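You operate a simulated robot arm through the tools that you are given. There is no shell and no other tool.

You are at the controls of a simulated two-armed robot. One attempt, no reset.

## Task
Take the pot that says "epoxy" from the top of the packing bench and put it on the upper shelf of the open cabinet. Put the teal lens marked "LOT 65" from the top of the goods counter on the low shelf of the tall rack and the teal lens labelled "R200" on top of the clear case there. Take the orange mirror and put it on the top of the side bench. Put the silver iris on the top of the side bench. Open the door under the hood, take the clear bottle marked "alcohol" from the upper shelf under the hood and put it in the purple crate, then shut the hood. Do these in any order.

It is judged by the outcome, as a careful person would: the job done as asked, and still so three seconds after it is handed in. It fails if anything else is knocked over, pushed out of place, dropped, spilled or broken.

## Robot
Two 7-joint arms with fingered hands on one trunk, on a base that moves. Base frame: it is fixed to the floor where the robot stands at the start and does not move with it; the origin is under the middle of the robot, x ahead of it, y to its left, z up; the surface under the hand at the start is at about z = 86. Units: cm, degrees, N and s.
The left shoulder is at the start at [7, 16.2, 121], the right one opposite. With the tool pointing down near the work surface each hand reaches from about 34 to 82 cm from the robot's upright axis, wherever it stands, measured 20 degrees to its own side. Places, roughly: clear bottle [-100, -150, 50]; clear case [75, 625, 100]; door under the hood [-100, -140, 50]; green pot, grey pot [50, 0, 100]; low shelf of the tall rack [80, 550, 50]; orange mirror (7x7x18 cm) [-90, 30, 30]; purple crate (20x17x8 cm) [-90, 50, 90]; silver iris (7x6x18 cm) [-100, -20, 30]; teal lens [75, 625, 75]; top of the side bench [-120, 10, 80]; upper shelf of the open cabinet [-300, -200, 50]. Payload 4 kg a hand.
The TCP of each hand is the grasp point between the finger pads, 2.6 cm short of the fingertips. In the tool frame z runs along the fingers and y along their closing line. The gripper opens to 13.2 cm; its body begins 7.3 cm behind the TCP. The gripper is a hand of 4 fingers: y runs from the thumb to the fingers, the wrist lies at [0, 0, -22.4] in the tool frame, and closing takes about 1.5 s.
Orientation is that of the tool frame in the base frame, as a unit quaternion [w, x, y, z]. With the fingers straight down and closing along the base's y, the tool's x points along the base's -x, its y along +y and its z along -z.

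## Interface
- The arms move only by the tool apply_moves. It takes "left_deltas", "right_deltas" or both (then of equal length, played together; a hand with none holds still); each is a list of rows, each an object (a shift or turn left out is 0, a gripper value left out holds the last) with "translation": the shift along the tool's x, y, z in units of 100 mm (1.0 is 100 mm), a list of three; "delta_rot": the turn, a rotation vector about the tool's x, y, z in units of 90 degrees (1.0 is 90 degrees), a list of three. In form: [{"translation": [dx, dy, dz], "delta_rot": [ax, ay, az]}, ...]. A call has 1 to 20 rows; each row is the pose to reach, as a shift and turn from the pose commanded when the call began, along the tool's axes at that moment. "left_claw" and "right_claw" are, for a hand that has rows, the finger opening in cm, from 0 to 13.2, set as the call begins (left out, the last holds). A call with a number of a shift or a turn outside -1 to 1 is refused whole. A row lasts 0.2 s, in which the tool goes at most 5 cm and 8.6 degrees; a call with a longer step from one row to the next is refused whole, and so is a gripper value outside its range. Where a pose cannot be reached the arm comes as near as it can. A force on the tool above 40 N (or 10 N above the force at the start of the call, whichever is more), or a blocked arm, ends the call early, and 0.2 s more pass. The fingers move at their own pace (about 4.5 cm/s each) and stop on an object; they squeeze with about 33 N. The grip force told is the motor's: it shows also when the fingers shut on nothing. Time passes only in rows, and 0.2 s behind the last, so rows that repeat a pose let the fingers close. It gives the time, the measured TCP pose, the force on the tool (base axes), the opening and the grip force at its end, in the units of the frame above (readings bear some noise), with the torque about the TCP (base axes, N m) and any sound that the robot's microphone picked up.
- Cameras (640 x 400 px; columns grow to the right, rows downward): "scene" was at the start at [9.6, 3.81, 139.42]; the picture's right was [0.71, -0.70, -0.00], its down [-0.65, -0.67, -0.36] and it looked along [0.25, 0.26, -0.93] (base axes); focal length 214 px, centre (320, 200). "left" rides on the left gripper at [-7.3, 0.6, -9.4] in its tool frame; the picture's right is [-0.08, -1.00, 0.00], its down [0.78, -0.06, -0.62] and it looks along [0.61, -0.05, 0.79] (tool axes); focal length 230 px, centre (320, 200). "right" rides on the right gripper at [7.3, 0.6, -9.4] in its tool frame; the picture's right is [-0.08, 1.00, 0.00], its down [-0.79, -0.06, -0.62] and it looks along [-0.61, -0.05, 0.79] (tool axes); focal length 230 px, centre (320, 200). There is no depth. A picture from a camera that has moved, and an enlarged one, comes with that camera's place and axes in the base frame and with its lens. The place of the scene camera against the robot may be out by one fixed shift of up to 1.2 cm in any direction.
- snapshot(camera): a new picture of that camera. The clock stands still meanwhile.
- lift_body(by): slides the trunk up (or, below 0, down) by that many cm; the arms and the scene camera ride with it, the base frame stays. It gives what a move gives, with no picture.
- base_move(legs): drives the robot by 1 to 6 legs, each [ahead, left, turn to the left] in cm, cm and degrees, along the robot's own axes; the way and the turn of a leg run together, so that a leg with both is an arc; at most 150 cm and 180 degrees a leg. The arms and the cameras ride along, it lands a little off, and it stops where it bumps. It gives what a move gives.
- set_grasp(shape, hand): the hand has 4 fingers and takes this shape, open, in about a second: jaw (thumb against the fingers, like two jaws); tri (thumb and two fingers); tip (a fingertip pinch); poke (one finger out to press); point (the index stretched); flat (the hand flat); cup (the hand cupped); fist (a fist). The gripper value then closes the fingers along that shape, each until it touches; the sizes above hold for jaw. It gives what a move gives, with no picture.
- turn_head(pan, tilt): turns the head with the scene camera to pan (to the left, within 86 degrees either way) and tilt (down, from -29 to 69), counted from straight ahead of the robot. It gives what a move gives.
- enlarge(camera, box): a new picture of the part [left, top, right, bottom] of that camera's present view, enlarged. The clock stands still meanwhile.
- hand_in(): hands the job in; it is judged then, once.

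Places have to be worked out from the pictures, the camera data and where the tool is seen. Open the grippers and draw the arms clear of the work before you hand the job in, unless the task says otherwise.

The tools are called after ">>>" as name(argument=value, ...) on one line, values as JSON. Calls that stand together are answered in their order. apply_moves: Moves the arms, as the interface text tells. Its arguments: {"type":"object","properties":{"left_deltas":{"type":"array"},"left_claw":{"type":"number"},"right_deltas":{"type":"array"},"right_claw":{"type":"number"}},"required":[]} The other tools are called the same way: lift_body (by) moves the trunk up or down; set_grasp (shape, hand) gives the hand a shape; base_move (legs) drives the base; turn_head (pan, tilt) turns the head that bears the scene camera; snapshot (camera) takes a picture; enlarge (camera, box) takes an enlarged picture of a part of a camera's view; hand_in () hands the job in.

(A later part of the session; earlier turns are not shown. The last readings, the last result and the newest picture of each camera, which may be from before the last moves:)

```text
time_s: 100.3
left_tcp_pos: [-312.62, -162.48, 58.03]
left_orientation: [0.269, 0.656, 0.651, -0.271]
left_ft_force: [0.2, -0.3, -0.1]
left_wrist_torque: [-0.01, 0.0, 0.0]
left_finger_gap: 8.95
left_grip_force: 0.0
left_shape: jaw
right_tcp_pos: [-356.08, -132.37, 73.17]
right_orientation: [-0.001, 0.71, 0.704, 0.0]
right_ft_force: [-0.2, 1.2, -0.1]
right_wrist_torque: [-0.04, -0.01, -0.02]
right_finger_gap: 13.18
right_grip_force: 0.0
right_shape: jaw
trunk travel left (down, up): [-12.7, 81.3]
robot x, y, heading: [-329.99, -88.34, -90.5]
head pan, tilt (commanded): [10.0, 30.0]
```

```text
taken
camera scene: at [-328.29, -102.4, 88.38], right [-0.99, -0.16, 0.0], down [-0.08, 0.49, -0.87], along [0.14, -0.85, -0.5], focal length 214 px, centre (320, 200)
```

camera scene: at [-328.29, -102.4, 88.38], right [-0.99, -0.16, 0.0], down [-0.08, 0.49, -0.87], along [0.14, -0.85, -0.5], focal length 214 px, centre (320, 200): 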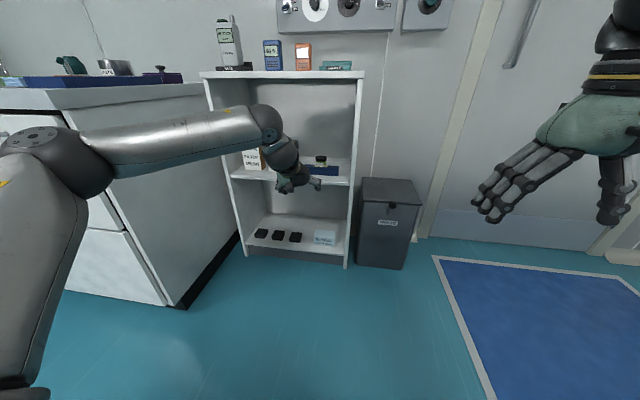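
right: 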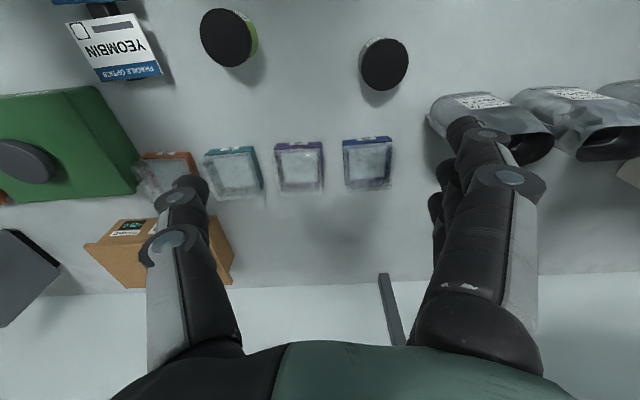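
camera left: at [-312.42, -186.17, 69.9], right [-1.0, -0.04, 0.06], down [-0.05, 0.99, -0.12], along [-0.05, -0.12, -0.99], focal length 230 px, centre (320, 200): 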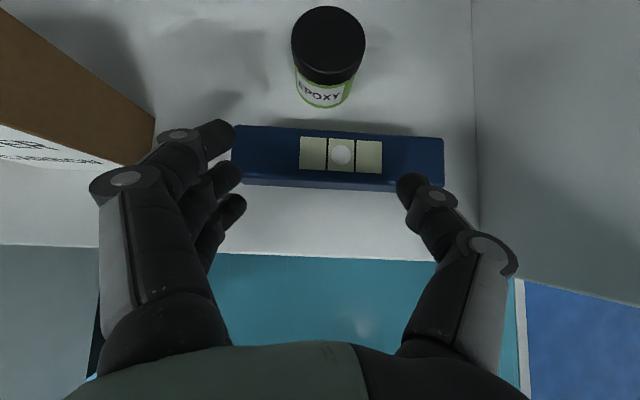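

The epoxy pot stands upright on the upper shelf, and nothing else moved. I'll retract the left arm, raise the trunk and head back east to the hood.

>>> apply_moves(left_deltas=[{"translation": [0.24, 0.0, -0.24]}, {"translation": [0.48, 0.0, -0.48]}, {"translation": [0.707, 0.0, -0.707]}])

>>> apply_moves(left_deltas=[{"translation": [0.24, 0.0, -0.24]}, {"translation": [0.48, 0.0, -0.48]}, {"translation": [0.707, 0.0, -0.707]}])

>>> lift_body(by=50)

>>> base_move(legs=[[0, 0, 90.5], [130, 3, 0], [130, 0, 0]])

>>> turn_head(pan=-50, tilt=40)

>>> snapshot(camera="scene")

```text
time_s: 101.1
left_tcp_pos: [-312.82, -152.47, 57.96]
left_orientation: [0.268, 0.656, 0.652, -0.271]
left_ft_force: [0.0, -0.4, 0.3]
left_wrist_torque: [0.0, 0.03, 0.0]
left_finger_gap: 8.95
left_grip_force: 0.1
left_shape: jaw
right_tcp_pos: [-356.05, -132.42, 73.23]
right_orientation: [-0.001, 0.711, 0.704, 0.0]
right_ft_force: [0.5, -0.2, -0.1]
right_wrist_torque: [0.01, 0.01, 0.03]
right_finger_gap: 13.18
right_grip_force: 0.0
right_shape: jaw
trunk travel left (down, up): [-12.7, 81.3]
robot x, y, heading: [-330.23, -88.3, -90.7]
head pan, tilt (commanded): [10.0, 30.0]
```

```text
time_s: 101.9
left_tcp_pos: [-312.5, -142.34, 57.96]
left_orientation: [0.269, 0.655, 0.652, -0.272]
left_ft_force: [-1.0, -0.6, -0.3]
left_wrist_torque: [-0.03, -0.01, -0.01]
left_finger_gap: 8.97
left_grip_force: 0.1
left_shape: jaw
right_tcp_pos: [-356.02, -132.35, 73.23]
right_orientation: [-0.001, 0.711, 0.703, 0.001]
right_ft_force: [-1.2, 0.1, 0.9]
right_wrist_torque: [-0.02, 0.01, -0.02]
right_finger_gap: 13.15
right_grip_force: 0.1
right_shape: jaw
trunk travel left (down, up): [-12.7, 81.3]
robot x, y, heading: [-330.46, -88.28, -90.6]
head pan, tilt (commanded): [10.0, 30.0]
```

```text
refused: 50 is not a number from -40 to 40
```

```text
time_s: 118.4
left_tcp_pos: [-16.26, -73.11, 57.99]
left_orientation: [0.383, 0.011, 0.924, -0.004]
left_ft_force: [0.2, -0.2, 0.4]
left_wrist_torque: [0.05, -0.03, 0.0]
left_finger_gap: 8.98
left_grip_force: 0.0
left_shape: jaw
right_tcp_pos: [-26.79, -116.44, 73.24]
right_orientation: [-0.001, 0.011, 1.0, 0.0]
right_ft_force: [0.0, -0.2, 0.2]
right_wrist_torque: [0.0, 0.02, 0.02]
right_finger_gap: 13.2
right_grip_force: 0.0
right_shape: jaw
trunk travel left (down, up): [-12.7, 81.3]
robot x, y, heading: [-70.29, -90.21, -1.6]
head pan, tilt (commanded): [10.0, 30.0]
```

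```text
time_s: 119.7
left_tcp_pos: [-16.11, -73.14, 57.91]
left_orientation: [0.381, 0.011, 0.924, -0.005]
left_ft_force: [0.0, -0.1, -0.7]
left_wrist_torque: [0.01, -0.02, 0.04]
left_finger_gap: 8.99
left_grip_force: 0.1
left_shape: jaw
right_tcp_pos: [-26.86, -116.43, 73.37]
right_orientation: [-0.001, 0.011, 1.0, 0.001]
right_ft_force: [0.2, 0.2, -0.3]
right_wrist_torque: [-0.02, 0.01, -0.01]
right_finger_gap: 13.19
right_grip_force: 0.1
right_shape: jaw
trunk travel left (down, up): [-12.7, 81.3]
robot x, y, heading: [-70.63, -89.79, -1.2]
head pan, tilt (commanded): [-50.0, 40.0]
```

```text
taken
camera scene: at [-59.53, -97.11, 86.84], right [-0.78, -0.62, 0.0], down [-0.4, 0.5, -0.77], along [0.48, -0.6, -0.64], focal length 214 px, centre (320, 200)
```

scene: 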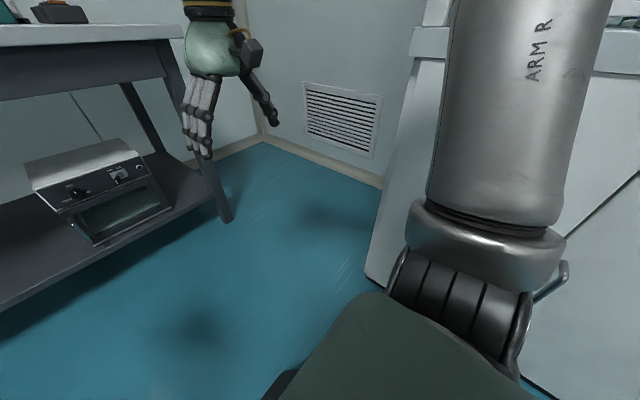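

I'm now by the hood with the trunk low. I'll step away to about (-50, -70) so the hands clear the hood, then turn to face it.

>>> base_move(legs=[[20, 20, 0], [0, 0, -88.5]])

>>> lift_body(by=25)

>>> turn_head(pan=-20, tilt=35)

>>> snapshot(camera="scene")

>>> snapshot(camera="right")

```text
time_s: 125.4
left_tcp_pos: [-31.48, -124.34, 57.95]
left_orientation: [0.272, 0.649, 0.657, -0.269]
left_ft_force: [0.0, 0.4, -1.1]
left_wrist_torque: [0.02, 0.0, 0.04]
left_finger_gap: 8.96
left_grip_force: 0.0
left_shape: jaw
right_tcp_pos: [-75.03, -115.2, 73.24]
right_orientation: [-0.001, 0.702, 0.712, 0.001]
right_ft_force: [-0.1, -0.5, -0.6]
right_wrist_torque: [-0.02, -0.04, -0.01]
right_finger_gap: 13.19
right_grip_force: 0.1
right_shape: jaw
trunk travel left (down, up): [-12.7, 81.3]
robot x, y, heading: [-50.11, -70.45, -89.2]
head pan, tilt (commanded): [-50.0, 40.0]
```

```text
time_s: 128.0
left_tcp_pos: [-31.46, -124.31, 82.88]
left_orientation: [0.272, 0.649, 0.657, -0.268]
left_ft_force: [0.8, 1.1, -0.1]
left_wrist_torque: [-0.02, -0.01, -0.03]
left_finger_gap: 9.0
left_grip_force: 0.0
left_shape: jaw
right_tcp_pos: [-75.16, -115.17, 98.22]
right_orientation: [0.0, 0.703, 0.712, 0.0]
right_ft_force: [-0.8, 0.1, 0.0]
right_wrist_torque: [0.01, 0.0, 0.0]
right_finger_gap: 13.19
right_grip_force: 0.1
right_shape: jaw
trunk travel left (down, up): [-37.7, 56.3]
robot x, y, heading: [-50.64, -70.72, -89.5]
head pan, tilt (commanded): [-50.0, 40.0]
```

```text
time_s: 128.9
left_tcp_pos: [-31.48, -124.24, 82.86]
left_orientation: [0.272, 0.65, 0.657, -0.269]
left_ft_force: [0.0, 0.6, 0.4]
left_wrist_torque: [0.0, -0.01, 0.01]
left_finger_gap: 8.98
left_grip_force: 0.1
left_shape: jaw
right_tcp_pos: [-75.28, -115.13, 98.18]
right_orientation: [-0.001, 0.703, 0.712, 0.0]
right_ft_force: [-0.1, -0.1, 0.1]
right_wrist_torque: [0.01, -0.01, 0.04]
right_finger_gap: 13.19
right_grip_force: 0.1
right_shape: jaw
trunk travel left (down, up): [-37.7, 56.3]
robot x, y, heading: [-50.52, -70.18, -89.4]
head pan, tilt (commanded): [-20.0, 35.0]
```

```text
taken
camera scene: at [-52.68, -84.04, 112.59], right [-0.94, 0.33, 0.0], down [0.19, 0.54, -0.82], along [-0.27, -0.77, -0.57], focal length 214 px, centre (320, 200)
```

scene: 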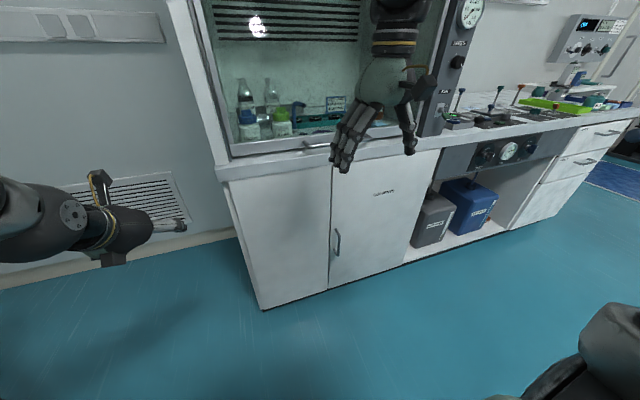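

```text
taken
camera right: at [-74.77, -107.87, 107.63], right [1.0, -0.07, 0.0], down [-0.05, -0.79, 0.62], along [-0.04, -0.61, -0.79], focal length 230 px, centre (320, 200)
```

right: 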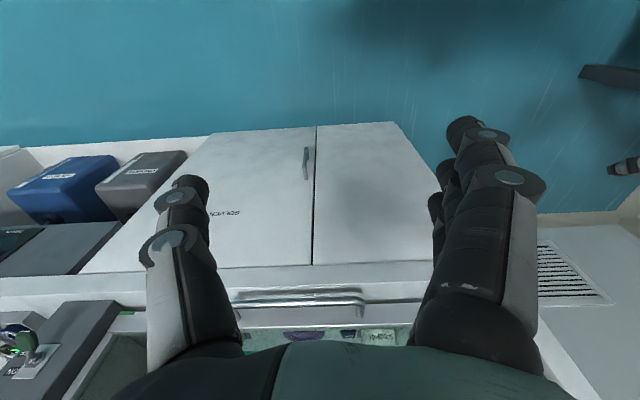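

The door panel with the vertical bar handle is on the right of the split, with the handle near (-80.6, -141.5, 45.6) and the hinge toward x≈-122. I'll enlarge to read the label and see the handle shape.

>>> enlarge(camera="scene", box=[290, 150, 460, 310])

>>> enlarge(camera="scene", box=[200, 60, 440, 190])

```text
2.50 times, centred on (375, 230) of scene
camera zoom: at [-52.68, -84.04, 112.59], right [-0.94, 0.33, 0.0], down [0.19, 0.54, -0.82], along [-0.27, -0.77, -0.57], focal length 536 px, centre (182, 125)
```

zoom: 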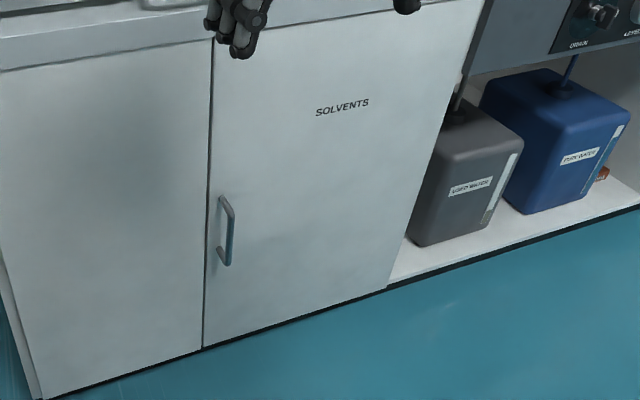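

```text
2.67 times, centred on (320, 125) of scene
camera zoom: at [-52.68, -84.04, 112.59], right [-0.94, 0.33, 0.0], down [0.19, 0.54, -0.82], along [-0.27, -0.77, -0.57], focal length 572 px, centre (320, 400)
```

zoom: 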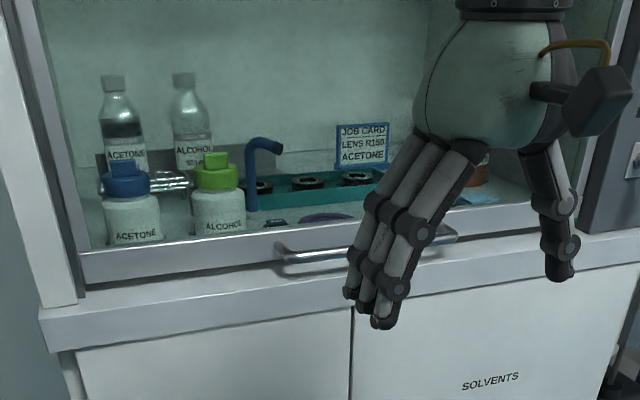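

The door says SOLVENTS and has a D-shaped vertical handle; the hood sash above it is closed. I'll bring the right hand to a forward-pointing pose, pitched about 30° down, to grip the handle.

>>> apply_moves(right_deltas=[{"translation": [-0.12, 0, 0.12], "delta_rot": [0, -0.083, 0]}, {"translation": [-0.25, 0, 0.25], "delta_rot": [0, -0.167, 0]}, {"translation": [-0.37, 0, 0.37], "delta_rot": [0, -0.25, 0]}, {"translation": [-0.5, 0, 0.5], "delta_rot": [0, -0.333, 0]}, {"translation": [-0.62, 0, 0.62], "delta_rot": [0, -0.417, 0]}, {"translation": [-0.75, 0, 0.75], "delta_rot": [0, -0.5, 0]}, {"translation": [-0.87, 0, 0.87], "delta_rot": [0, -0.583, 0]}, {"translation": [-1.0, 0, 1.0], "delta_rot": [0, -0.667, 0]}], right_claw=9)

>>> lift_body(by=-25)

>>> turn_head(pan=-25, tilt=35)

>>> snapshot(camera="scene")

>>> snapshot(camera="right")

```text
time_s: 130.7
left_tcp_pos: [-31.62, -124.11, 82.86]
left_orientation: [0.272, 0.649, 0.658, -0.269]
left_ft_force: [-0.4, -0.9, -0.3]
left_wrist_torque: [0.01, 0.03, 0.0]
left_finger_gap: 8.98
left_grip_force: 0.0
left_shape: jaw
right_tcp_pos: [-75.09, -125.31, 88.24]
right_orientation: [0.356, 0.609, 0.616, -0.351]
right_ft_force: [-1.4, -0.8, -0.5]
right_wrist_torque: [0.02, 0.0, -0.02]
right_finger_gap: 9.02
right_grip_force: 0.2
right_shape: jaw
trunk travel left (down, up): [-37.7, 56.3]
robot x, y, heading: [-50.17, -70.62, -89.4]
head pan, tilt (commanded): [-20.0, 35.0]
```

```text
time_s: 133.3
left_tcp_pos: [-31.54, -124.12, 57.99]
left_orientation: [0.272, 0.649, 0.658, -0.268]
left_ft_force: [-0.6, 0.8, 0.0]
left_wrist_torque: [-0.02, -0.05, 0.01]
left_finger_gap: 8.97
left_grip_force: 0.1
left_shape: jaw
right_tcp_pos: [-74.95, -125.2, 63.39]
right_orientation: [0.355, 0.609, 0.616, -0.351]
right_ft_force: [-0.4, 0.0, -0.3]
right_wrist_torque: [0.0, -0.03, 0.0]
right_finger_gap: 9.04
right_grip_force: 0.0
right_shape: jaw
trunk travel left (down, up): [-12.7, 81.3]
robot x, y, heading: [-50.08, -70.62, -89.5]
head pan, tilt (commanded): [-20.0, 35.0]
```

```text
time_s: 134.0
left_tcp_pos: [-31.49, -124.25, 57.78]
left_orientation: [0.272, 0.649, 0.658, -0.268]
left_ft_force: [-0.1, -0.5, -0.3]
left_wrist_torque: [0.03, 0.0, -0.01]
left_finger_gap: 8.96
left_grip_force: 0.0
left_shape: jaw
right_tcp_pos: [-75.01, -125.23, 63.43]
right_orientation: [0.356, 0.609, 0.616, -0.351]
right_ft_force: [0.2, 0.4, 0.1]
right_wrist_torque: [0.02, 0.0, 0.03]
right_finger_gap: 9.07
right_grip_force: 0.0
right_shape: jaw
trunk travel left (down, up): [-12.7, 81.3]
robot x, y, heading: [-50.45, -70.89, -89.6]
head pan, tilt (commanded): [-25.0, 35.0]
```

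```text
taken
camera scene: at [-53.38, -83.75, 87.59], right [-0.91, 0.41, 0.0], down [0.24, 0.52, -0.82], along [-0.34, -0.75, -0.57], focal length 214 px, centre (320, 200)
```

scene: 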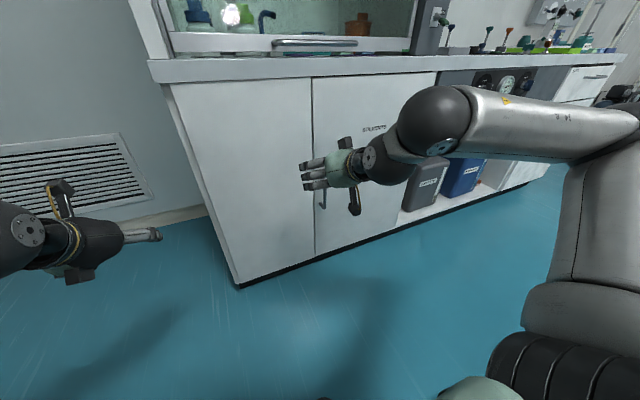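

```text
taken
camera right: at [-74.67, -113.51, 61.7], right [1.0, -0.03, 0.07], down [-0.06, 0.14, 0.99], along [-0.04, -0.99, 0.14], focal length 230 px, centre (320, 200)
```

right: 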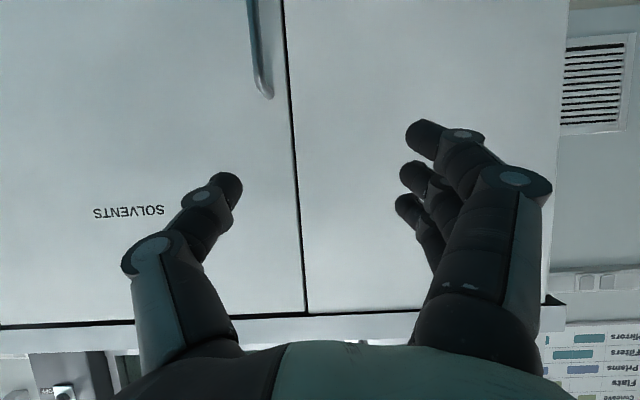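

The handle's top end is at about x -81, z 53. I'll move the right hand down and right to sit just in front of the handle bar's middle (z≈46).

>>> apply_moves(right_deltas=[{"translation": [0.19, -0.1, 0.22]}, {"translation": [0.38, -0.2, 0.44]}, {"translation": [0.565, -0.3, 0.66]}])

>>> apply_moves(right_deltas=[{"translation": [0.19, -0.1, 0.22]}, {"translation": [0.38, -0.2, 0.44]}, {"translation": [0.565, -0.3, 0.66]}])

>>> snapshot(camera="right")

>>> snapshot(camera="scene")

```text
time_s: 134.8
left_tcp_pos: [-31.43, -124.25, 57.94]
left_orientation: [0.271, 0.649, 0.658, -0.268]
left_ft_force: [-0.5, 0.2, -0.3]
left_wrist_torque: [0.0, 0.01, 0.02]
left_finger_gap: 8.99
left_grip_force: 0.1
left_shape: jaw
right_tcp_pos: [-78.21, -128.15, 55.03]
right_orientation: [0.355, 0.609, 0.616, -0.352]
right_ft_force: [0.2, 0.4, 1.0]
right_wrist_torque: [-0.02, 0.02, 0.04]
right_finger_gap: 9.05
right_grip_force: 0.0
right_shape: jaw
trunk travel left (down, up): [-12.7, 81.3]
robot x, y, heading: [-50.33, -70.56, -89.4]
head pan, tilt (commanded): [-25.0, 35.0]
```

```text
time_s: 135.6
left_tcp_pos: [-31.56, -124.32, 57.99]
left_orientation: [0.272, 0.649, 0.657, -0.269]
left_ft_force: [0.1, -0.3, -0.1]
left_wrist_torque: [-0.01, 0.02, 0.0]
left_finger_gap: 8.97
left_grip_force: 0.0
left_shape: jaw
right_tcp_pos: [-81.06, -131.28, 46.94]
right_orientation: [0.355, 0.609, 0.616, -0.352]
right_ft_force: [-0.2, -0.3, -0.8]
right_wrist_torque: [-0.02, 0.0, 0.04]
right_finger_gap: 9.04
right_grip_force: 0.1
right_shape: jaw
trunk travel left (down, up): [-12.7, 81.3]
robot x, y, heading: [-50.76, -70.6, -89.5]
head pan, tilt (commanded): [-25.0, 35.0]
```

```text
taken
camera right: at [-80.71, -119.48, 45.41], right [1.0, -0.03, 0.07], down [-0.06, 0.14, 0.99], along [-0.04, -0.99, 0.14], focal length 230 px, centre (320, 200)
```

right: 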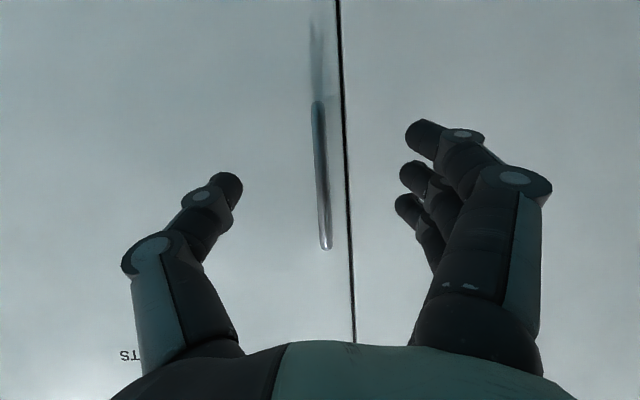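

```text
taken
camera scene: at [-53.39, -83.75, 87.59], right [-0.91, 0.41, 0.0], down [0.24, 0.52, -0.82], along [-0.34, -0.75, -0.57], focal length 214 px, centre (320, 200)
```

scene: 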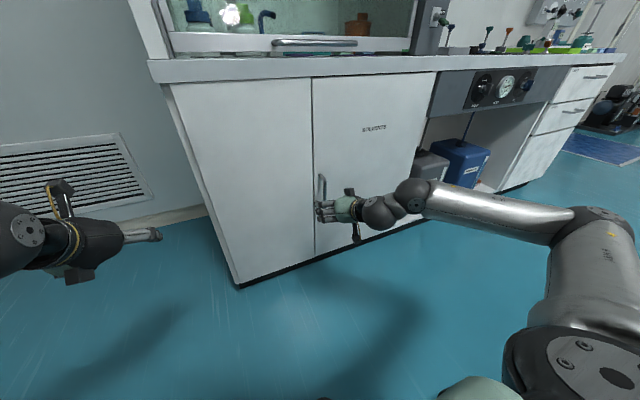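

The handle bar is centred between the fingers, spanning z 39.6–52.9 at y≈-141. I'll advance 8.5 cm and close on it.

>>> apply_moves(right_deltas=[{"translation": [-0.13, 0, 0.25]}, {"translation": [-0.26, 0, 0.5]}, {"translation": [-0.39, 0, 0.756]}, {"translation": [-0.39, 0, 0.756]}])

>>> snapshot(camera="right")

>>> apply_moves(right_deltas=[{"translation": [0, 0, 0]}, {"translation": [0, 0, 0]}, {"translation": [0, 0, 0]}, {"translation": [0, 0, 0]}, {"translation": [0, 0, 0]}, {"translation": [0, 0, 0]}, {"translation": [0, 0, 0]}, {"translation": [0, 0, 0]}, {"translation": [0, 0, 0]}], right_claw=0)

>>> snapshot(camera="right")

```text
time_s: 136.6
left_tcp_pos: [-31.6, -124.17, 57.95]
left_orientation: [0.272, 0.649, 0.657, -0.269]
left_ft_force: [0.5, -0.4, -0.3]
left_wrist_torque: [0.03, -0.01, 0.01]
left_finger_gap: 8.98
left_grip_force: 0.0
left_shape: jaw
right_tcp_pos: [-80.88, -139.58, 46.58]
right_orientation: [0.355, 0.609, 0.617, -0.352]
right_ft_force: [-0.2, 11.7, -1.1]
right_wrist_torque: [-0.12, -0.02, 0.66]
right_finger_gap: 9.0
right_grip_force: 0.0
right_shape: jaw
trunk travel left (down, up): [-12.7, 81.3]
robot x, y, heading: [-50.3, -70.5, -89.3]
head pan, tilt (commanded): [-25.0, 35.0]
```

```text
taken
camera right: at [-80.55, -127.89, 44.98], right [1.0, -0.03, 0.07], down [-0.06, 0.14, 0.99], along [-0.03, -0.99, 0.14], focal length 230 px, centre (320, 200)
```

right: 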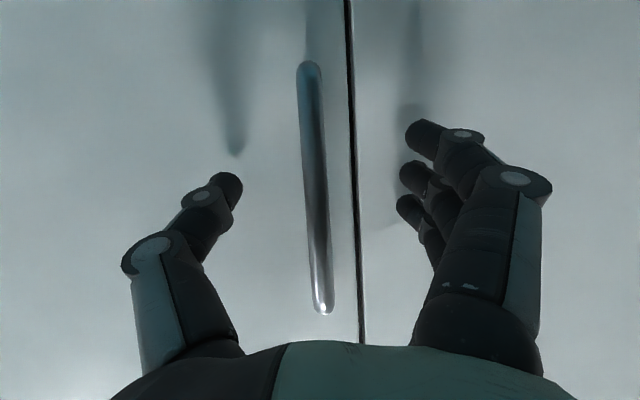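

```text
time_s: 138.6
left_tcp_pos: [-31.64, -124.11, 57.97]
left_orientation: [0.272, 0.649, 0.657, -0.269]
left_ft_force: [-0.7, 0.3, 0.0]
left_wrist_torque: [-0.02, -0.04, 0.0]
left_finger_gap: 8.97
left_grip_force: 0.0
left_shape: jaw
right_tcp_pos: [-80.84, -139.62, 46.62]
right_orientation: [0.356, 0.608, 0.616, -0.351]
right_ft_force: [0.3, 19.7, -4.9]
right_wrist_torque: [-0.25, 0.03, 1.45]
right_finger_gap: 0.3
right_grip_force: 33.2
right_shape: jaw
trunk travel left (down, up): [-12.7, 81.3]
robot x, y, heading: [-50.11, -70.52, -89.3]
head pan, tilt (commanded): [-25.0, 35.0]
```

```text
taken
camera right: at [-80.48, -127.92, 45.01], right [1.0, -0.03, 0.07], down [-0.06, 0.14, 0.99], along [-0.03, -0.99, 0.14], focal length 230 px, centre (320, 200)
```

right: 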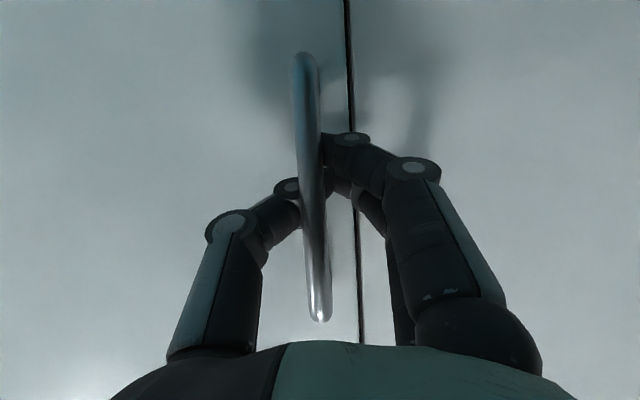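

The fingers have closed behind the handle bar, and their tips press lightly on the door. I'll pull back along the door's arc by about 10° with matching yaw.

>>> apply_moves(right_deltas=[{"translation": [0.07, -0.01, -0.12], "delta_rot": [-0.019, 0, -0.011]}, {"translation": [0.14, -0.03, -0.245], "delta_rot": [-0.038, 0, -0.022]}, {"translation": [0.21, -0.055, -0.367], "delta_rot": [-0.058, 0, -0.033]}, {"translation": [0.283, -0.08, -0.49], "delta_rot": [-0.077, 0, -0.044]}, {"translation": [0.354, -0.114, -0.612], "delta_rot": [-0.096, 0, -0.0556]}])

>>> snapshot(camera="right")

>>> snapshot(camera="scene")

```text
time_s: 139.8
left_tcp_pos: [-31.53, -124.22, 57.94]
left_orientation: [0.272, 0.65, 0.657, -0.27]
left_ft_force: [0.2, 0.5, 0.4]
left_wrist_torque: [-0.04, -0.01, 0.02]
left_finger_gap: 8.96
left_grip_force: 0.0
left_shape: jaw
right_tcp_pos: [-82.19, -132.51, 46.57]
right_orientation: [0.386, 0.552, 0.667, -0.319]
right_ft_force: [1.8, 1.2, 2.4]
right_wrist_torque: [0.0, -0.22, 0.14]
right_finger_gap: 0.01
right_grip_force: 33.1
right_shape: jaw
trunk travel left (down, up): [-12.7, 81.3]
robot x, y, heading: [-50.49, -70.55, -89.4]
head pan, tilt (commanded): [-25.0, 35.0]
```

```text
taken
camera right: at [-83.88, -120.91, 44.96], right [0.99, 0.15, 0.07], down [-0.09, 0.13, 0.99], along [0.14, -0.98, 0.14], focal length 230 px, centre (320, 200)
```

right: 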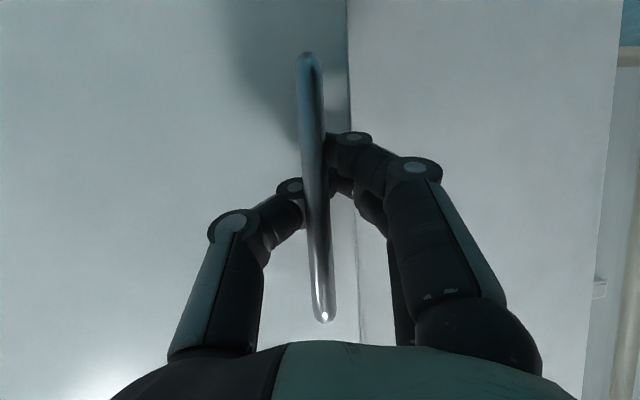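

```text
taken
camera scene: at [-53.37, -83.71, 87.6], right [-0.91, 0.41, 0.0], down [0.24, 0.52, -0.82], along [-0.34, -0.75, -0.57], focal length 214 px, centre (320, 200)
```

scene: 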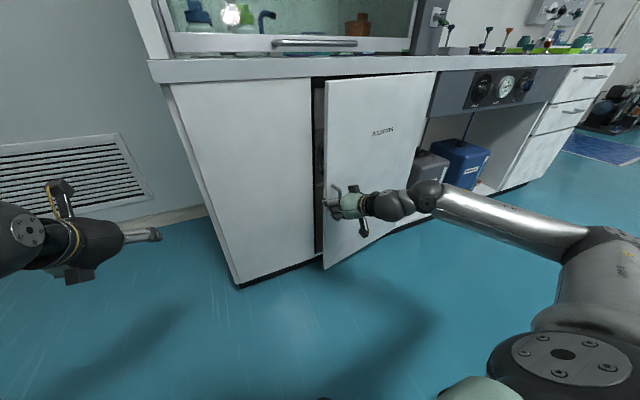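

The door is opening smoothly, now about 10°. By symmetry the same arc command applies in the hand's frame, so I'll repeat it twice.

>>> apply_moves(right_deltas=[{"translation": [0.07, -0.01, -0.12], "delta_rot": [-0.019, 0, -0.011]}, {"translation": [0.14, -0.03, -0.245], "delta_rot": [-0.038, 0, -0.022]}, {"translation": [0.21, -0.055, -0.367], "delta_rot": [-0.058, 0, -0.033]}, {"translation": [0.283, -0.08, -0.49], "delta_rot": [-0.077, 0, -0.044]}, {"translation": [0.354, -0.114, -0.612], "delta_rot": [-0.096, 0, -0.0556]}])

>>> apply_moves(right_deltas=[{"translation": [0.07, -0.01, -0.12], "delta_rot": [-0.019, 0, -0.011]}, {"translation": [0.14, -0.03, -0.245], "delta_rot": [-0.038, 0, -0.022]}, {"translation": [0.21, -0.055, -0.367], "delta_rot": [-0.058, 0, -0.033]}, {"translation": [0.283, -0.08, -0.49], "delta_rot": [-0.077, 0, -0.044]}, {"translation": [0.354, -0.114, -0.612], "delta_rot": [-0.096, 0, -0.0556]}])

>>> snapshot(camera="scene")

```text
time_s: 141.0
left_tcp_pos: [-31.52, -124.24, 57.91]
left_orientation: [0.272, 0.65, 0.657, -0.27]
left_ft_force: [0.7, 1.0, -0.2]
left_wrist_torque: [0.03, -0.02, 0.02]
left_finger_gap: 8.97
left_grip_force: 0.0
left_shape: jaw
right_tcp_pos: [-84.53, -125.64, 46.61]
right_orientation: [0.412, 0.492, 0.713, -0.284]
right_ft_force: [-1.4, -1.0, 5.9]
right_wrist_torque: [0.0, -0.2, 0.05]
right_finger_gap: 0.02
right_grip_force: 32.9
right_shape: jaw
trunk travel left (down, up): [-12.7, 81.3]
robot x, y, heading: [-50.68, -70.68, -89.3]
head pan, tilt (commanded): [-25.0, 35.0]
```

```text
time_s: 142.2
left_tcp_pos: [-31.53, -124.13, 57.97]
left_orientation: [0.272, 0.649, 0.658, -0.269]
left_ft_force: [0.5, -0.7, -0.6]
left_wrist_torque: [0.01, -0.01, 0.03]
left_finger_gap: 8.97
left_grip_force: 0.2
left_shape: jaw
right_tcp_pos: [-87.95, -119.42, 46.61]
right_orientation: [0.435, 0.428, 0.753, -0.247]
right_ft_force: [2.4, 1.3, 3.7]
right_wrist_torque: [0.12, -0.2, 0.11]
right_finger_gap: 0.0
right_grip_force: 33.1
right_shape: jaw
trunk travel left (down, up): [-12.7, 81.3]
robot x, y, heading: [-50.5, -70.73, -89.4]
head pan, tilt (commanded): [-25.0, 35.0]
```

```text
taken
camera scene: at [-53.36, -83.72, 87.6], right [-0.91, 0.41, 0.0], down [0.24, 0.52, -0.82], along [-0.34, -0.75, -0.57], focal length 214 px, centre (320, 200)
```

scene: 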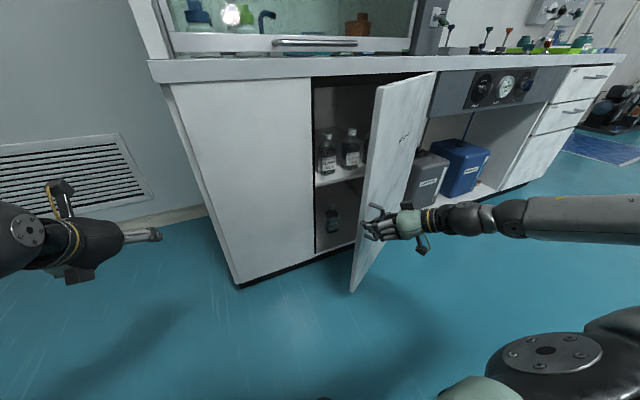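

Bottles are visible inside on the upper shelf. I'll continue the arc in two more 10° steps.

>>> apply_moves(right_deltas=[{"translation": [0.07, -0.01, -0.12], "delta_rot": [-0.019, 0, -0.011]}, {"translation": [0.14, -0.03, -0.245], "delta_rot": [-0.038, 0, -0.022]}, {"translation": [0.21, -0.055, -0.367], "delta_rot": [-0.058, 0, -0.033]}, {"translation": [0.283, -0.08, -0.49], "delta_rot": [-0.077, 0, -0.044]}, {"translation": [0.354, -0.114, -0.612], "delta_rot": [-0.096, 0, -0.0556]}])

>>> apply_moves(right_deltas=[{"translation": [0.07, -0.01, -0.12], "delta_rot": [-0.019, 0, -0.011]}, {"translation": [0.14, -0.03, -0.245], "delta_rot": [-0.038, 0, -0.022]}, {"translation": [0.21, -0.055, -0.367], "delta_rot": [-0.058, 0, -0.033]}, {"translation": [0.283, -0.08, -0.49], "delta_rot": [-0.077, 0, -0.044]}, {"translation": [0.354, -0.114, -0.612], "delta_rot": [-0.096, 0, -0.0556]}])

>>> snapshot(camera="scene")

```text
time_s: 143.4
left_tcp_pos: [-31.38, -124.14, 58.03]
left_orientation: [0.272, 0.649, 0.657, -0.269]
left_ft_force: [0.0, 0.0, -0.6]
left_wrist_torque: [-0.01, -0.03, 0.0]
left_finger_gap: 8.99
left_grip_force: 0.1
left_shape: jaw
right_tcp_pos: [-92.68, -113.99, 46.55]
right_orientation: [0.454, 0.361, 0.788, -0.208]
right_ft_force: [6.9, 5.9, 7.8]
right_wrist_torque: [0.17, -0.27, 0.23]
right_finger_gap: 0.01
right_grip_force: 33.0
right_shape: jaw
trunk travel left (down, up): [-12.7, 81.3]
robot x, y, heading: [-50.7, -70.72, -89.5]
head pan, tilt (commanded): [-25.0, 35.0]
```

```text
time_s: 144.6
left_tcp_pos: [-31.51, -124.09, 58.02]
left_orientation: [0.271, 0.65, 0.657, -0.269]
left_ft_force: [0.0, 0.5, -0.1]
left_wrist_torque: [0.02, 0.01, -0.05]
left_finger_gap: 8.98
left_grip_force: 0.0
left_shape: jaw
right_tcp_pos: [-98.02, -109.3, 46.5]
right_orientation: [0.47, 0.291, 0.816, -0.169]
right_ft_force: [8.8, 11.1, 4.6]
right_wrist_torque: [0.21, -0.25, 0.14]
right_finger_gap: 0.0
right_grip_force: 32.9
right_shape: jaw
trunk travel left (down, up): [-12.7, 81.3]
robot x, y, heading: [-50.67, -70.62, -89.3]
head pan, tilt (commanded): [-25.0, 35.0]
```

```text
taken
camera scene: at [-53.33, -83.66, 87.61], right [-0.91, 0.41, 0.0], down [0.24, 0.52, -0.82], along [-0.34, -0.75, -0.57], focal length 214 px, centre (320, 200)
```

scene: 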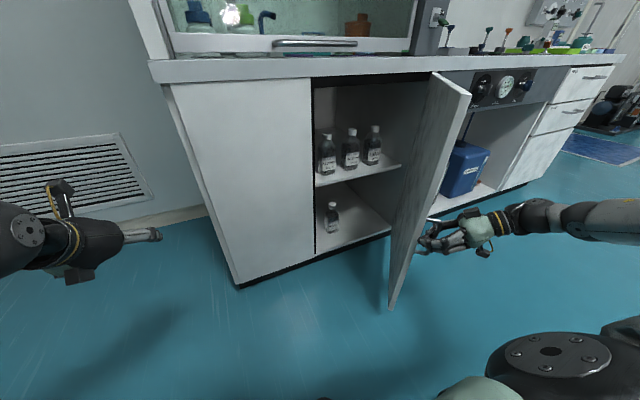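

The door is at about 50°, with a slight outward radial force showing my arc was a bit tight. I'll do two more steps with less inward motion.

>>> apply_moves(right_deltas=[{"translation": [0.07, 0.0, -0.12], "delta_rot": [-0.019, 0, -0.011]}, {"translation": [0.14, 0.0, -0.245], "delta_rot": [-0.038, 0, -0.022]}, {"translation": [0.21, -0.02, -0.367], "delta_rot": [-0.058, 0, -0.033]}, {"translation": [0.283, -0.04, -0.49], "delta_rot": [-0.077, 0, -0.044]}, {"translation": [0.354, -0.06, -0.612], "delta_rot": [-0.096, 0, -0.0556]}])

>>> apply_moves(right_deltas=[{"translation": [0.07, -0.01, -0.12], "delta_rot": [-0.019, 0, -0.011]}, {"translation": [0.14, -0.02, -0.245], "delta_rot": [-0.038, 0, -0.022]}, {"translation": [0.21, -0.045, -0.367], "delta_rot": [-0.058, 0, -0.033]}, {"translation": [0.283, -0.07, -0.49], "delta_rot": [-0.077, 0, -0.044]}, {"translation": [0.354, -0.1, -0.612], "delta_rot": [-0.096, 0, -0.0556]}])

>>> snapshot(camera="scene")

```text
time_s: 145.8
left_tcp_pos: [-31.45, -124.15, 57.96]
left_orientation: [0.272, 0.65, 0.657, -0.269]
left_ft_force: [0.6, -0.8, -0.1]
left_wrist_torque: [0.02, 0.0, 0.03]
left_finger_gap: 8.97
left_grip_force: 0.1
left_shape: jaw
right_tcp_pos: [-104.07, -105.2, 46.51]
right_orientation: [0.482, 0.221, 0.838, -0.128]
right_ft_force: [-0.1, -0.3, 2.9]
right_wrist_torque: [0.18, -0.1, 0.0]
right_finger_gap: 0.02
right_grip_force: 32.9
right_shape: jaw
trunk travel left (down, up): [-12.7, 81.3]
robot x, y, heading: [-50.18, -70.63, -89.4]
head pan, tilt (commanded): [-25.0, 35.0]
```

```text
time_s: 147.0
left_tcp_pos: [-31.48, -124.15, 58.04]
left_orientation: [0.273, 0.649, 0.658, -0.268]
left_ft_force: [0.1, 0.2, 0.2]
left_wrist_torque: [0.04, -0.02, 0.0]
left_finger_gap: 8.98
left_grip_force: 0.1
left_shape: jaw
right_tcp_pos: [-110.61, -102.72, 46.58]
right_orientation: [0.492, 0.146, 0.854, -0.084]
right_ft_force: [2.4, 7.5, -0.8]
right_wrist_torque: [0.27, -0.05, 0.13]
right_finger_gap: 0.01
right_grip_force: 33.1
right_shape: jaw
trunk travel left (down, up): [-12.7, 81.3]
robot x, y, heading: [-50.42, -70.28, -89.4]
head pan, tilt (commanded): [-25.0, 35.0]
```

```text
taken
camera scene: at [-53.39, -83.7, 87.59], right [-0.91, 0.41, 0.0], down [0.24, 0.52, -0.82], along [-0.34, -0.75, -0.57], focal length 214 px, centre (320, 200)
```

scene: 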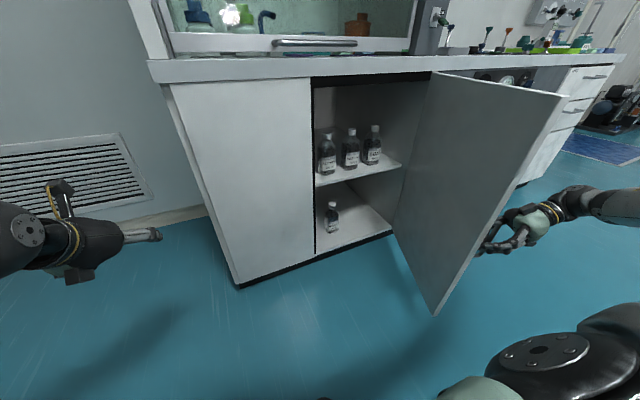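

The door is at about 70°. One more 10° step, then I'll open the hand and back off the handle.

>>> apply_moves(right_deltas=[{"translation": [0.07, 0.0, -0.12], "delta_rot": [-0.019, 0, -0.011]}, {"translation": [0.14, -0.01, -0.245], "delta_rot": [-0.038, 0, -0.022]}, {"translation": [0.21, -0.02, -0.367], "delta_rot": [-0.058, 0, -0.033]}, {"translation": [0.283, -0.05, -0.49], "delta_rot": [-0.077, 0, -0.044]}, {"translation": [0.354, -0.08, -0.612], "delta_rot": [-0.096, 0, -0.0556]}])

>>> apply_moves(right_deltas=[{"translation": [0, 0, 0]}, {"translation": [0, 0, 0]}, {"translation": [0, 0, 0]}, {"translation": [0, 0, 0]}, {"translation": [0, 0, 0]}, {"translation": [0, 0, 0]}], right_claw=9)

>>> snapshot(camera="right")

>>> enlarge(camera="scene", box=[290, 60, 430, 260])

```text
time_s: 148.2
left_tcp_pos: [-31.54, -124.2, 57.91]
left_orientation: [0.272, 0.649, 0.657, -0.269]
left_ft_force: [0.3, -0.7, 0.3]
left_wrist_torque: [-0.01, 0.01, -0.02]
left_finger_gap: 8.97
left_grip_force: 0.0
left_shape: jaw
right_tcp_pos: [-117.52, -100.94, 46.55]
right_orientation: [0.497, 0.071, 0.864, -0.041]
right_ft_force: [2.2, 10.1, -1.9]
right_wrist_torque: [0.24, -0.06, 0.15]
right_finger_gap: 0.0
right_grip_force: 33.4
right_shape: jaw
trunk travel left (down, up): [-12.7, 81.3]
robot x, y, heading: [-50.89, -70.52, -89.2]
head pan, tilt (commanded): [-25.0, 35.0]
```

```text
time_s: 149.6
left_tcp_pos: [-31.6, -124.33, 58.03]
left_orientation: [0.272, 0.65, 0.657, -0.268]
left_ft_force: [0.2, -0.3, 0.0]
left_wrist_torque: [-0.01, 0.0, -0.02]
left_finger_gap: 8.98
left_grip_force: 0.0
left_shape: jaw
right_tcp_pos: [-117.53, -101.09, 46.6]
right_orientation: [0.498, 0.071, 0.863, -0.041]
right_ft_force: [-0.6, -0.3, 0.1]
right_wrist_torque: [0.01, 0.03, 0.01]
right_finger_gap: 8.97
right_grip_force: 0.0
right_shape: jaw
trunk travel left (down, up): [-12.7, 81.3]
robot x, y, heading: [-50.73, -70.76, -89.4]
head pan, tilt (commanded): [-25.0, 35.0]
```

```text
taken
camera right: at [-129.15, -98.62, 44.96], right [0.2, 0.98, 0.07], down [-0.15, -0.04, 0.99], along [0.97, -0.21, 0.14], focal length 230 px, centre (320, 200)
```

right: 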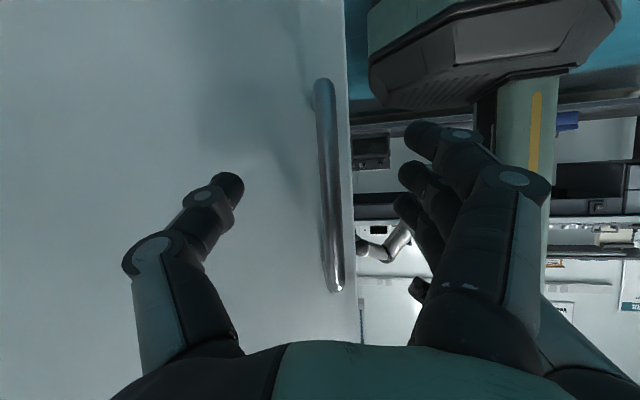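

```text
2.00 times, centred on (360, 160) of scene
camera zoom: at [-53.4, -83.75, 87.59], right [-0.91, 0.41, 0.0], down [0.24, 0.52, -0.82], along [-0.34, -0.75, -0.57], focal length 429 px, centre (240, 280)
```

zoom: 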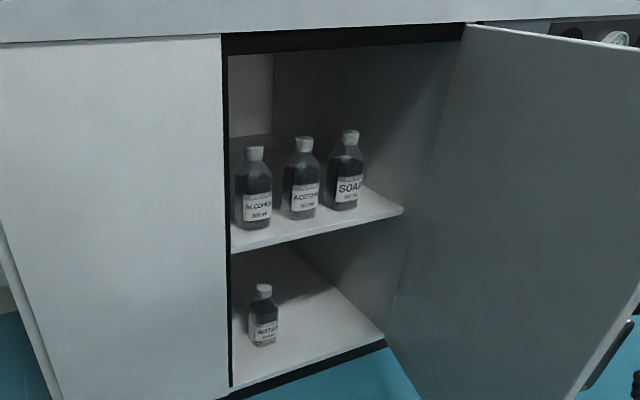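

The leftmost bottle on the upper shelf reads ALCOHOL, standing near (-90, -156) on a shelf at z≈46. I'll free the right hand from the handle, bring it around the door's edge, and use it for the bottle.

>>> apply_moves(right_deltas=[{"translation": [0, 0, -0.3]}, {"translation": [0, 0, -0.6]}, {"translation": [0, 0, -0.9]}])

>>> apply_moves(right_deltas=[{"translation": [-0.1, 0.33, -0.1]}, {"translation": [-0.2, 0.66, -0.2]}, {"translation": [-0.3, 1.0, -0.3]}])

>>> snapshot(camera="right")

>>> turn_head(pan=-50, tilt=40)

>>> snapshot(camera="scene")

```text
time_s: 150.4
left_tcp_pos: [-31.57, -124.25, 58.02]
left_orientation: [0.272, 0.649, 0.658, -0.268]
left_ft_force: [-0.8, -0.2, -0.7]
left_wrist_torque: [0.0, 0.01, 0.0]
left_finger_gap: 8.99
left_grip_force: 0.1
left_shape: jaw
right_tcp_pos: [-119.22, -100.94, 47.39]
right_orientation: [0.497, 0.072, 0.864, -0.042]
right_ft_force: [0.2, 0.5, 0.0]
right_wrist_torque: [-0.03, -0.01, -0.02]
right_finger_gap: 8.99
right_grip_force: 0.1
right_shape: jaw
right hand out of reach, approached as far as the arm can: row 1, 2, 3
trunk travel left (down, up): [-12.7, 81.3]
robot x, y, heading: [-50.42, -70.62, -89.3]
head pan, tilt (commanded): [-25.0, 35.0]
```

```text
time_s: 151.2
left_tcp_pos: [-31.5, -124.25, 58.04]
left_orientation: [0.273, 0.649, 0.657, -0.269]
left_ft_force: [-0.2, 0.1, 0.5]
left_wrist_torque: [-0.02, 0.0, 0.03]
left_finger_gap: 8.96
left_grip_force: 0.0
left_shape: jaw
right_tcp_pos: [-118.52, -90.93, 51.79]
right_orientation: [0.497, 0.072, 0.864, -0.041]
right_ft_force: [-0.4, -0.2, 0.0]
right_wrist_torque: [0.01, -0.02, -0.08]
right_finger_gap: 8.99
right_grip_force: 0.0
right_shape: jaw
trunk travel left (down, up): [-12.7, 81.3]
robot x, y, heading: [-50.08, -70.55, -89.5]
head pan, tilt (commanded): [-25.0, 35.0]
```

```text
taken
camera right: at [-130.09, -88.45, 50.09], right [0.2, 0.98, 0.07], down [-0.15, -0.04, 0.99], along [0.97, -0.21, 0.14], focal length 230 px, centre (320, 200)
```

right: 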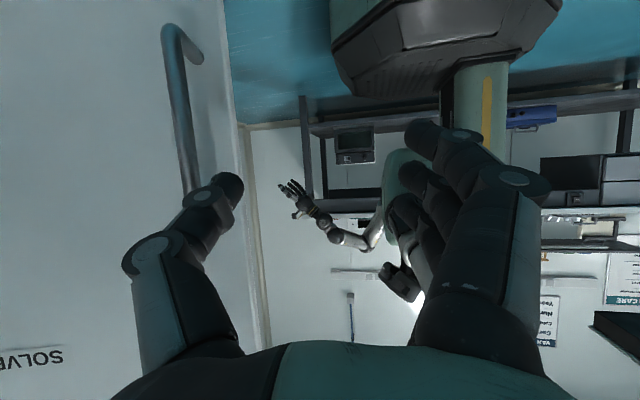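

```text
time_s: 152.1
left_tcp_pos: [-31.59, -124.16, 57.93]
left_orientation: [0.271, 0.65, 0.657, -0.269]
left_ft_force: [0.3, -1.0, -0.2]
left_wrist_torque: [0.03, 0.02, 0.0]
left_finger_gap: 9.01
left_grip_force: 0.1
left_shape: jaw
right_tcp_pos: [-118.54, -91.01, 51.79]
right_orientation: [0.497, 0.071, 0.864, -0.041]
right_ft_force: [-0.2, 0.0, 0.3]
right_wrist_torque: [-0.02, 0.01, -0.01]
right_finger_gap: 8.96
right_grip_force: 0.1
right_shape: jaw
trunk travel left (down, up): [-12.7, 81.3]
robot x, y, heading: [-50.77, -70.76, -89.2]
head pan, tilt (commanded): [-50.0, 40.0]
```

```text
taken
camera scene: at [-56.21, -81.26, 86.84], right [-0.65, 0.76, 0.0], down [0.49, 0.42, -0.77], along [-0.58, -0.5, -0.64], focal length 214 px, centre (320, 200)
```

scene: 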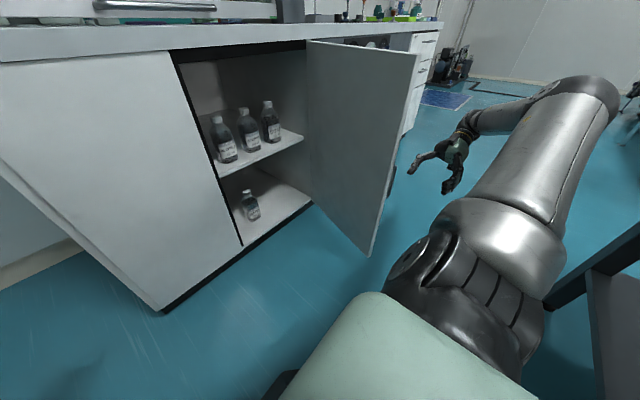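

The hand cleared the handle and the door stayed open. I'll yaw the right hand back to face the cabinet while bringing it toward the robot's front, away from the door's edge.

>>> apply_moves(right_deltas=[{"translation": [-0.05, 0.1, 0.08], "delta_rot": [0.078, 0, 0.045]}, {"translation": [-0.1, 0.2, 0.17], "delta_rot": [0.156, 0, 0.09]}, {"translation": [-0.15, 0.3, 0.26], "delta_rot": [0.234, 0, 0.135]}, {"translation": [-0.2, 0.4, 0.34], "delta_rot": [0.312, 0, 0.18]}, {"translation": [-0.25, 0.5, 0.43], "delta_rot": [0.39, 0, 0.225]}, {"translation": [-0.3, 0.55, 0.5], "delta_rot": [0.468, 0, 0.27]}, {"translation": [-0.35, 0.6, 0.6], "delta_rot": [0.546, 0, 0.315]}, {"translation": [-0.4, 0.65, 0.7], "delta_rot": [0.624, 0, 0.36]}, {"translation": [-0.45, 0.7, 0.8], "delta_rot": [0.702, 0, 0.405]}, {"translation": [-0.49, 0.75, 0.86], "delta_rot": [0.78, 0, 0.45]}])

>>> snapshot(camera="scene")

```text
time_s: 154.3
left_tcp_pos: [-31.49, -124.24, 57.89]
left_orientation: [0.271, 0.65, 0.657, -0.269]
left_ft_force: [-0.4, 0.3, 0.7]
left_wrist_torque: [0.03, -0.01, -0.01]
left_finger_gap: 8.98
left_grip_force: 0.1
left_shape: jaw
right_tcp_pos: [-107.68, -85.04, 51.78]
right_orientation: [0.35, 0.616, 0.609, -0.356]
right_ft_force: [0.6, -0.7, -0.7]
right_wrist_torque: [0.0, 0.04, 0.0]
right_finger_gap: 8.99
right_grip_force: 0.1
right_shape: jaw
trunk travel left (down, up): [-12.7, 81.3]
robot x, y, heading: [-50.42, -70.41, -89.6]
head pan, tilt (commanded): [-50.0, 40.0]
```

```text
taken
camera scene: at [-56.2, -81.26, 86.83], right [-0.65, 0.76, 0.0], down [0.49, 0.42, -0.77], along [-0.58, -0.5, -0.64], focal length 214 px, centre (320, 200)
```

scene: 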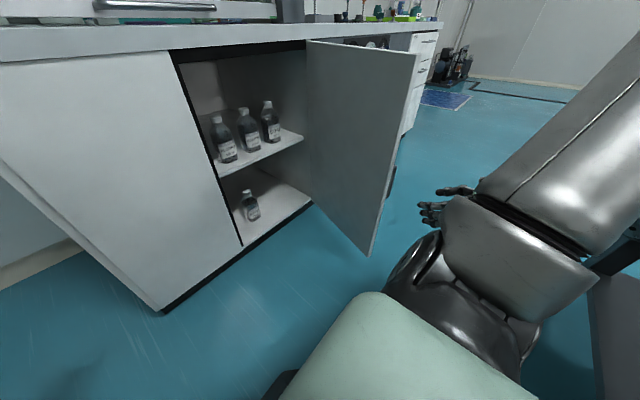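

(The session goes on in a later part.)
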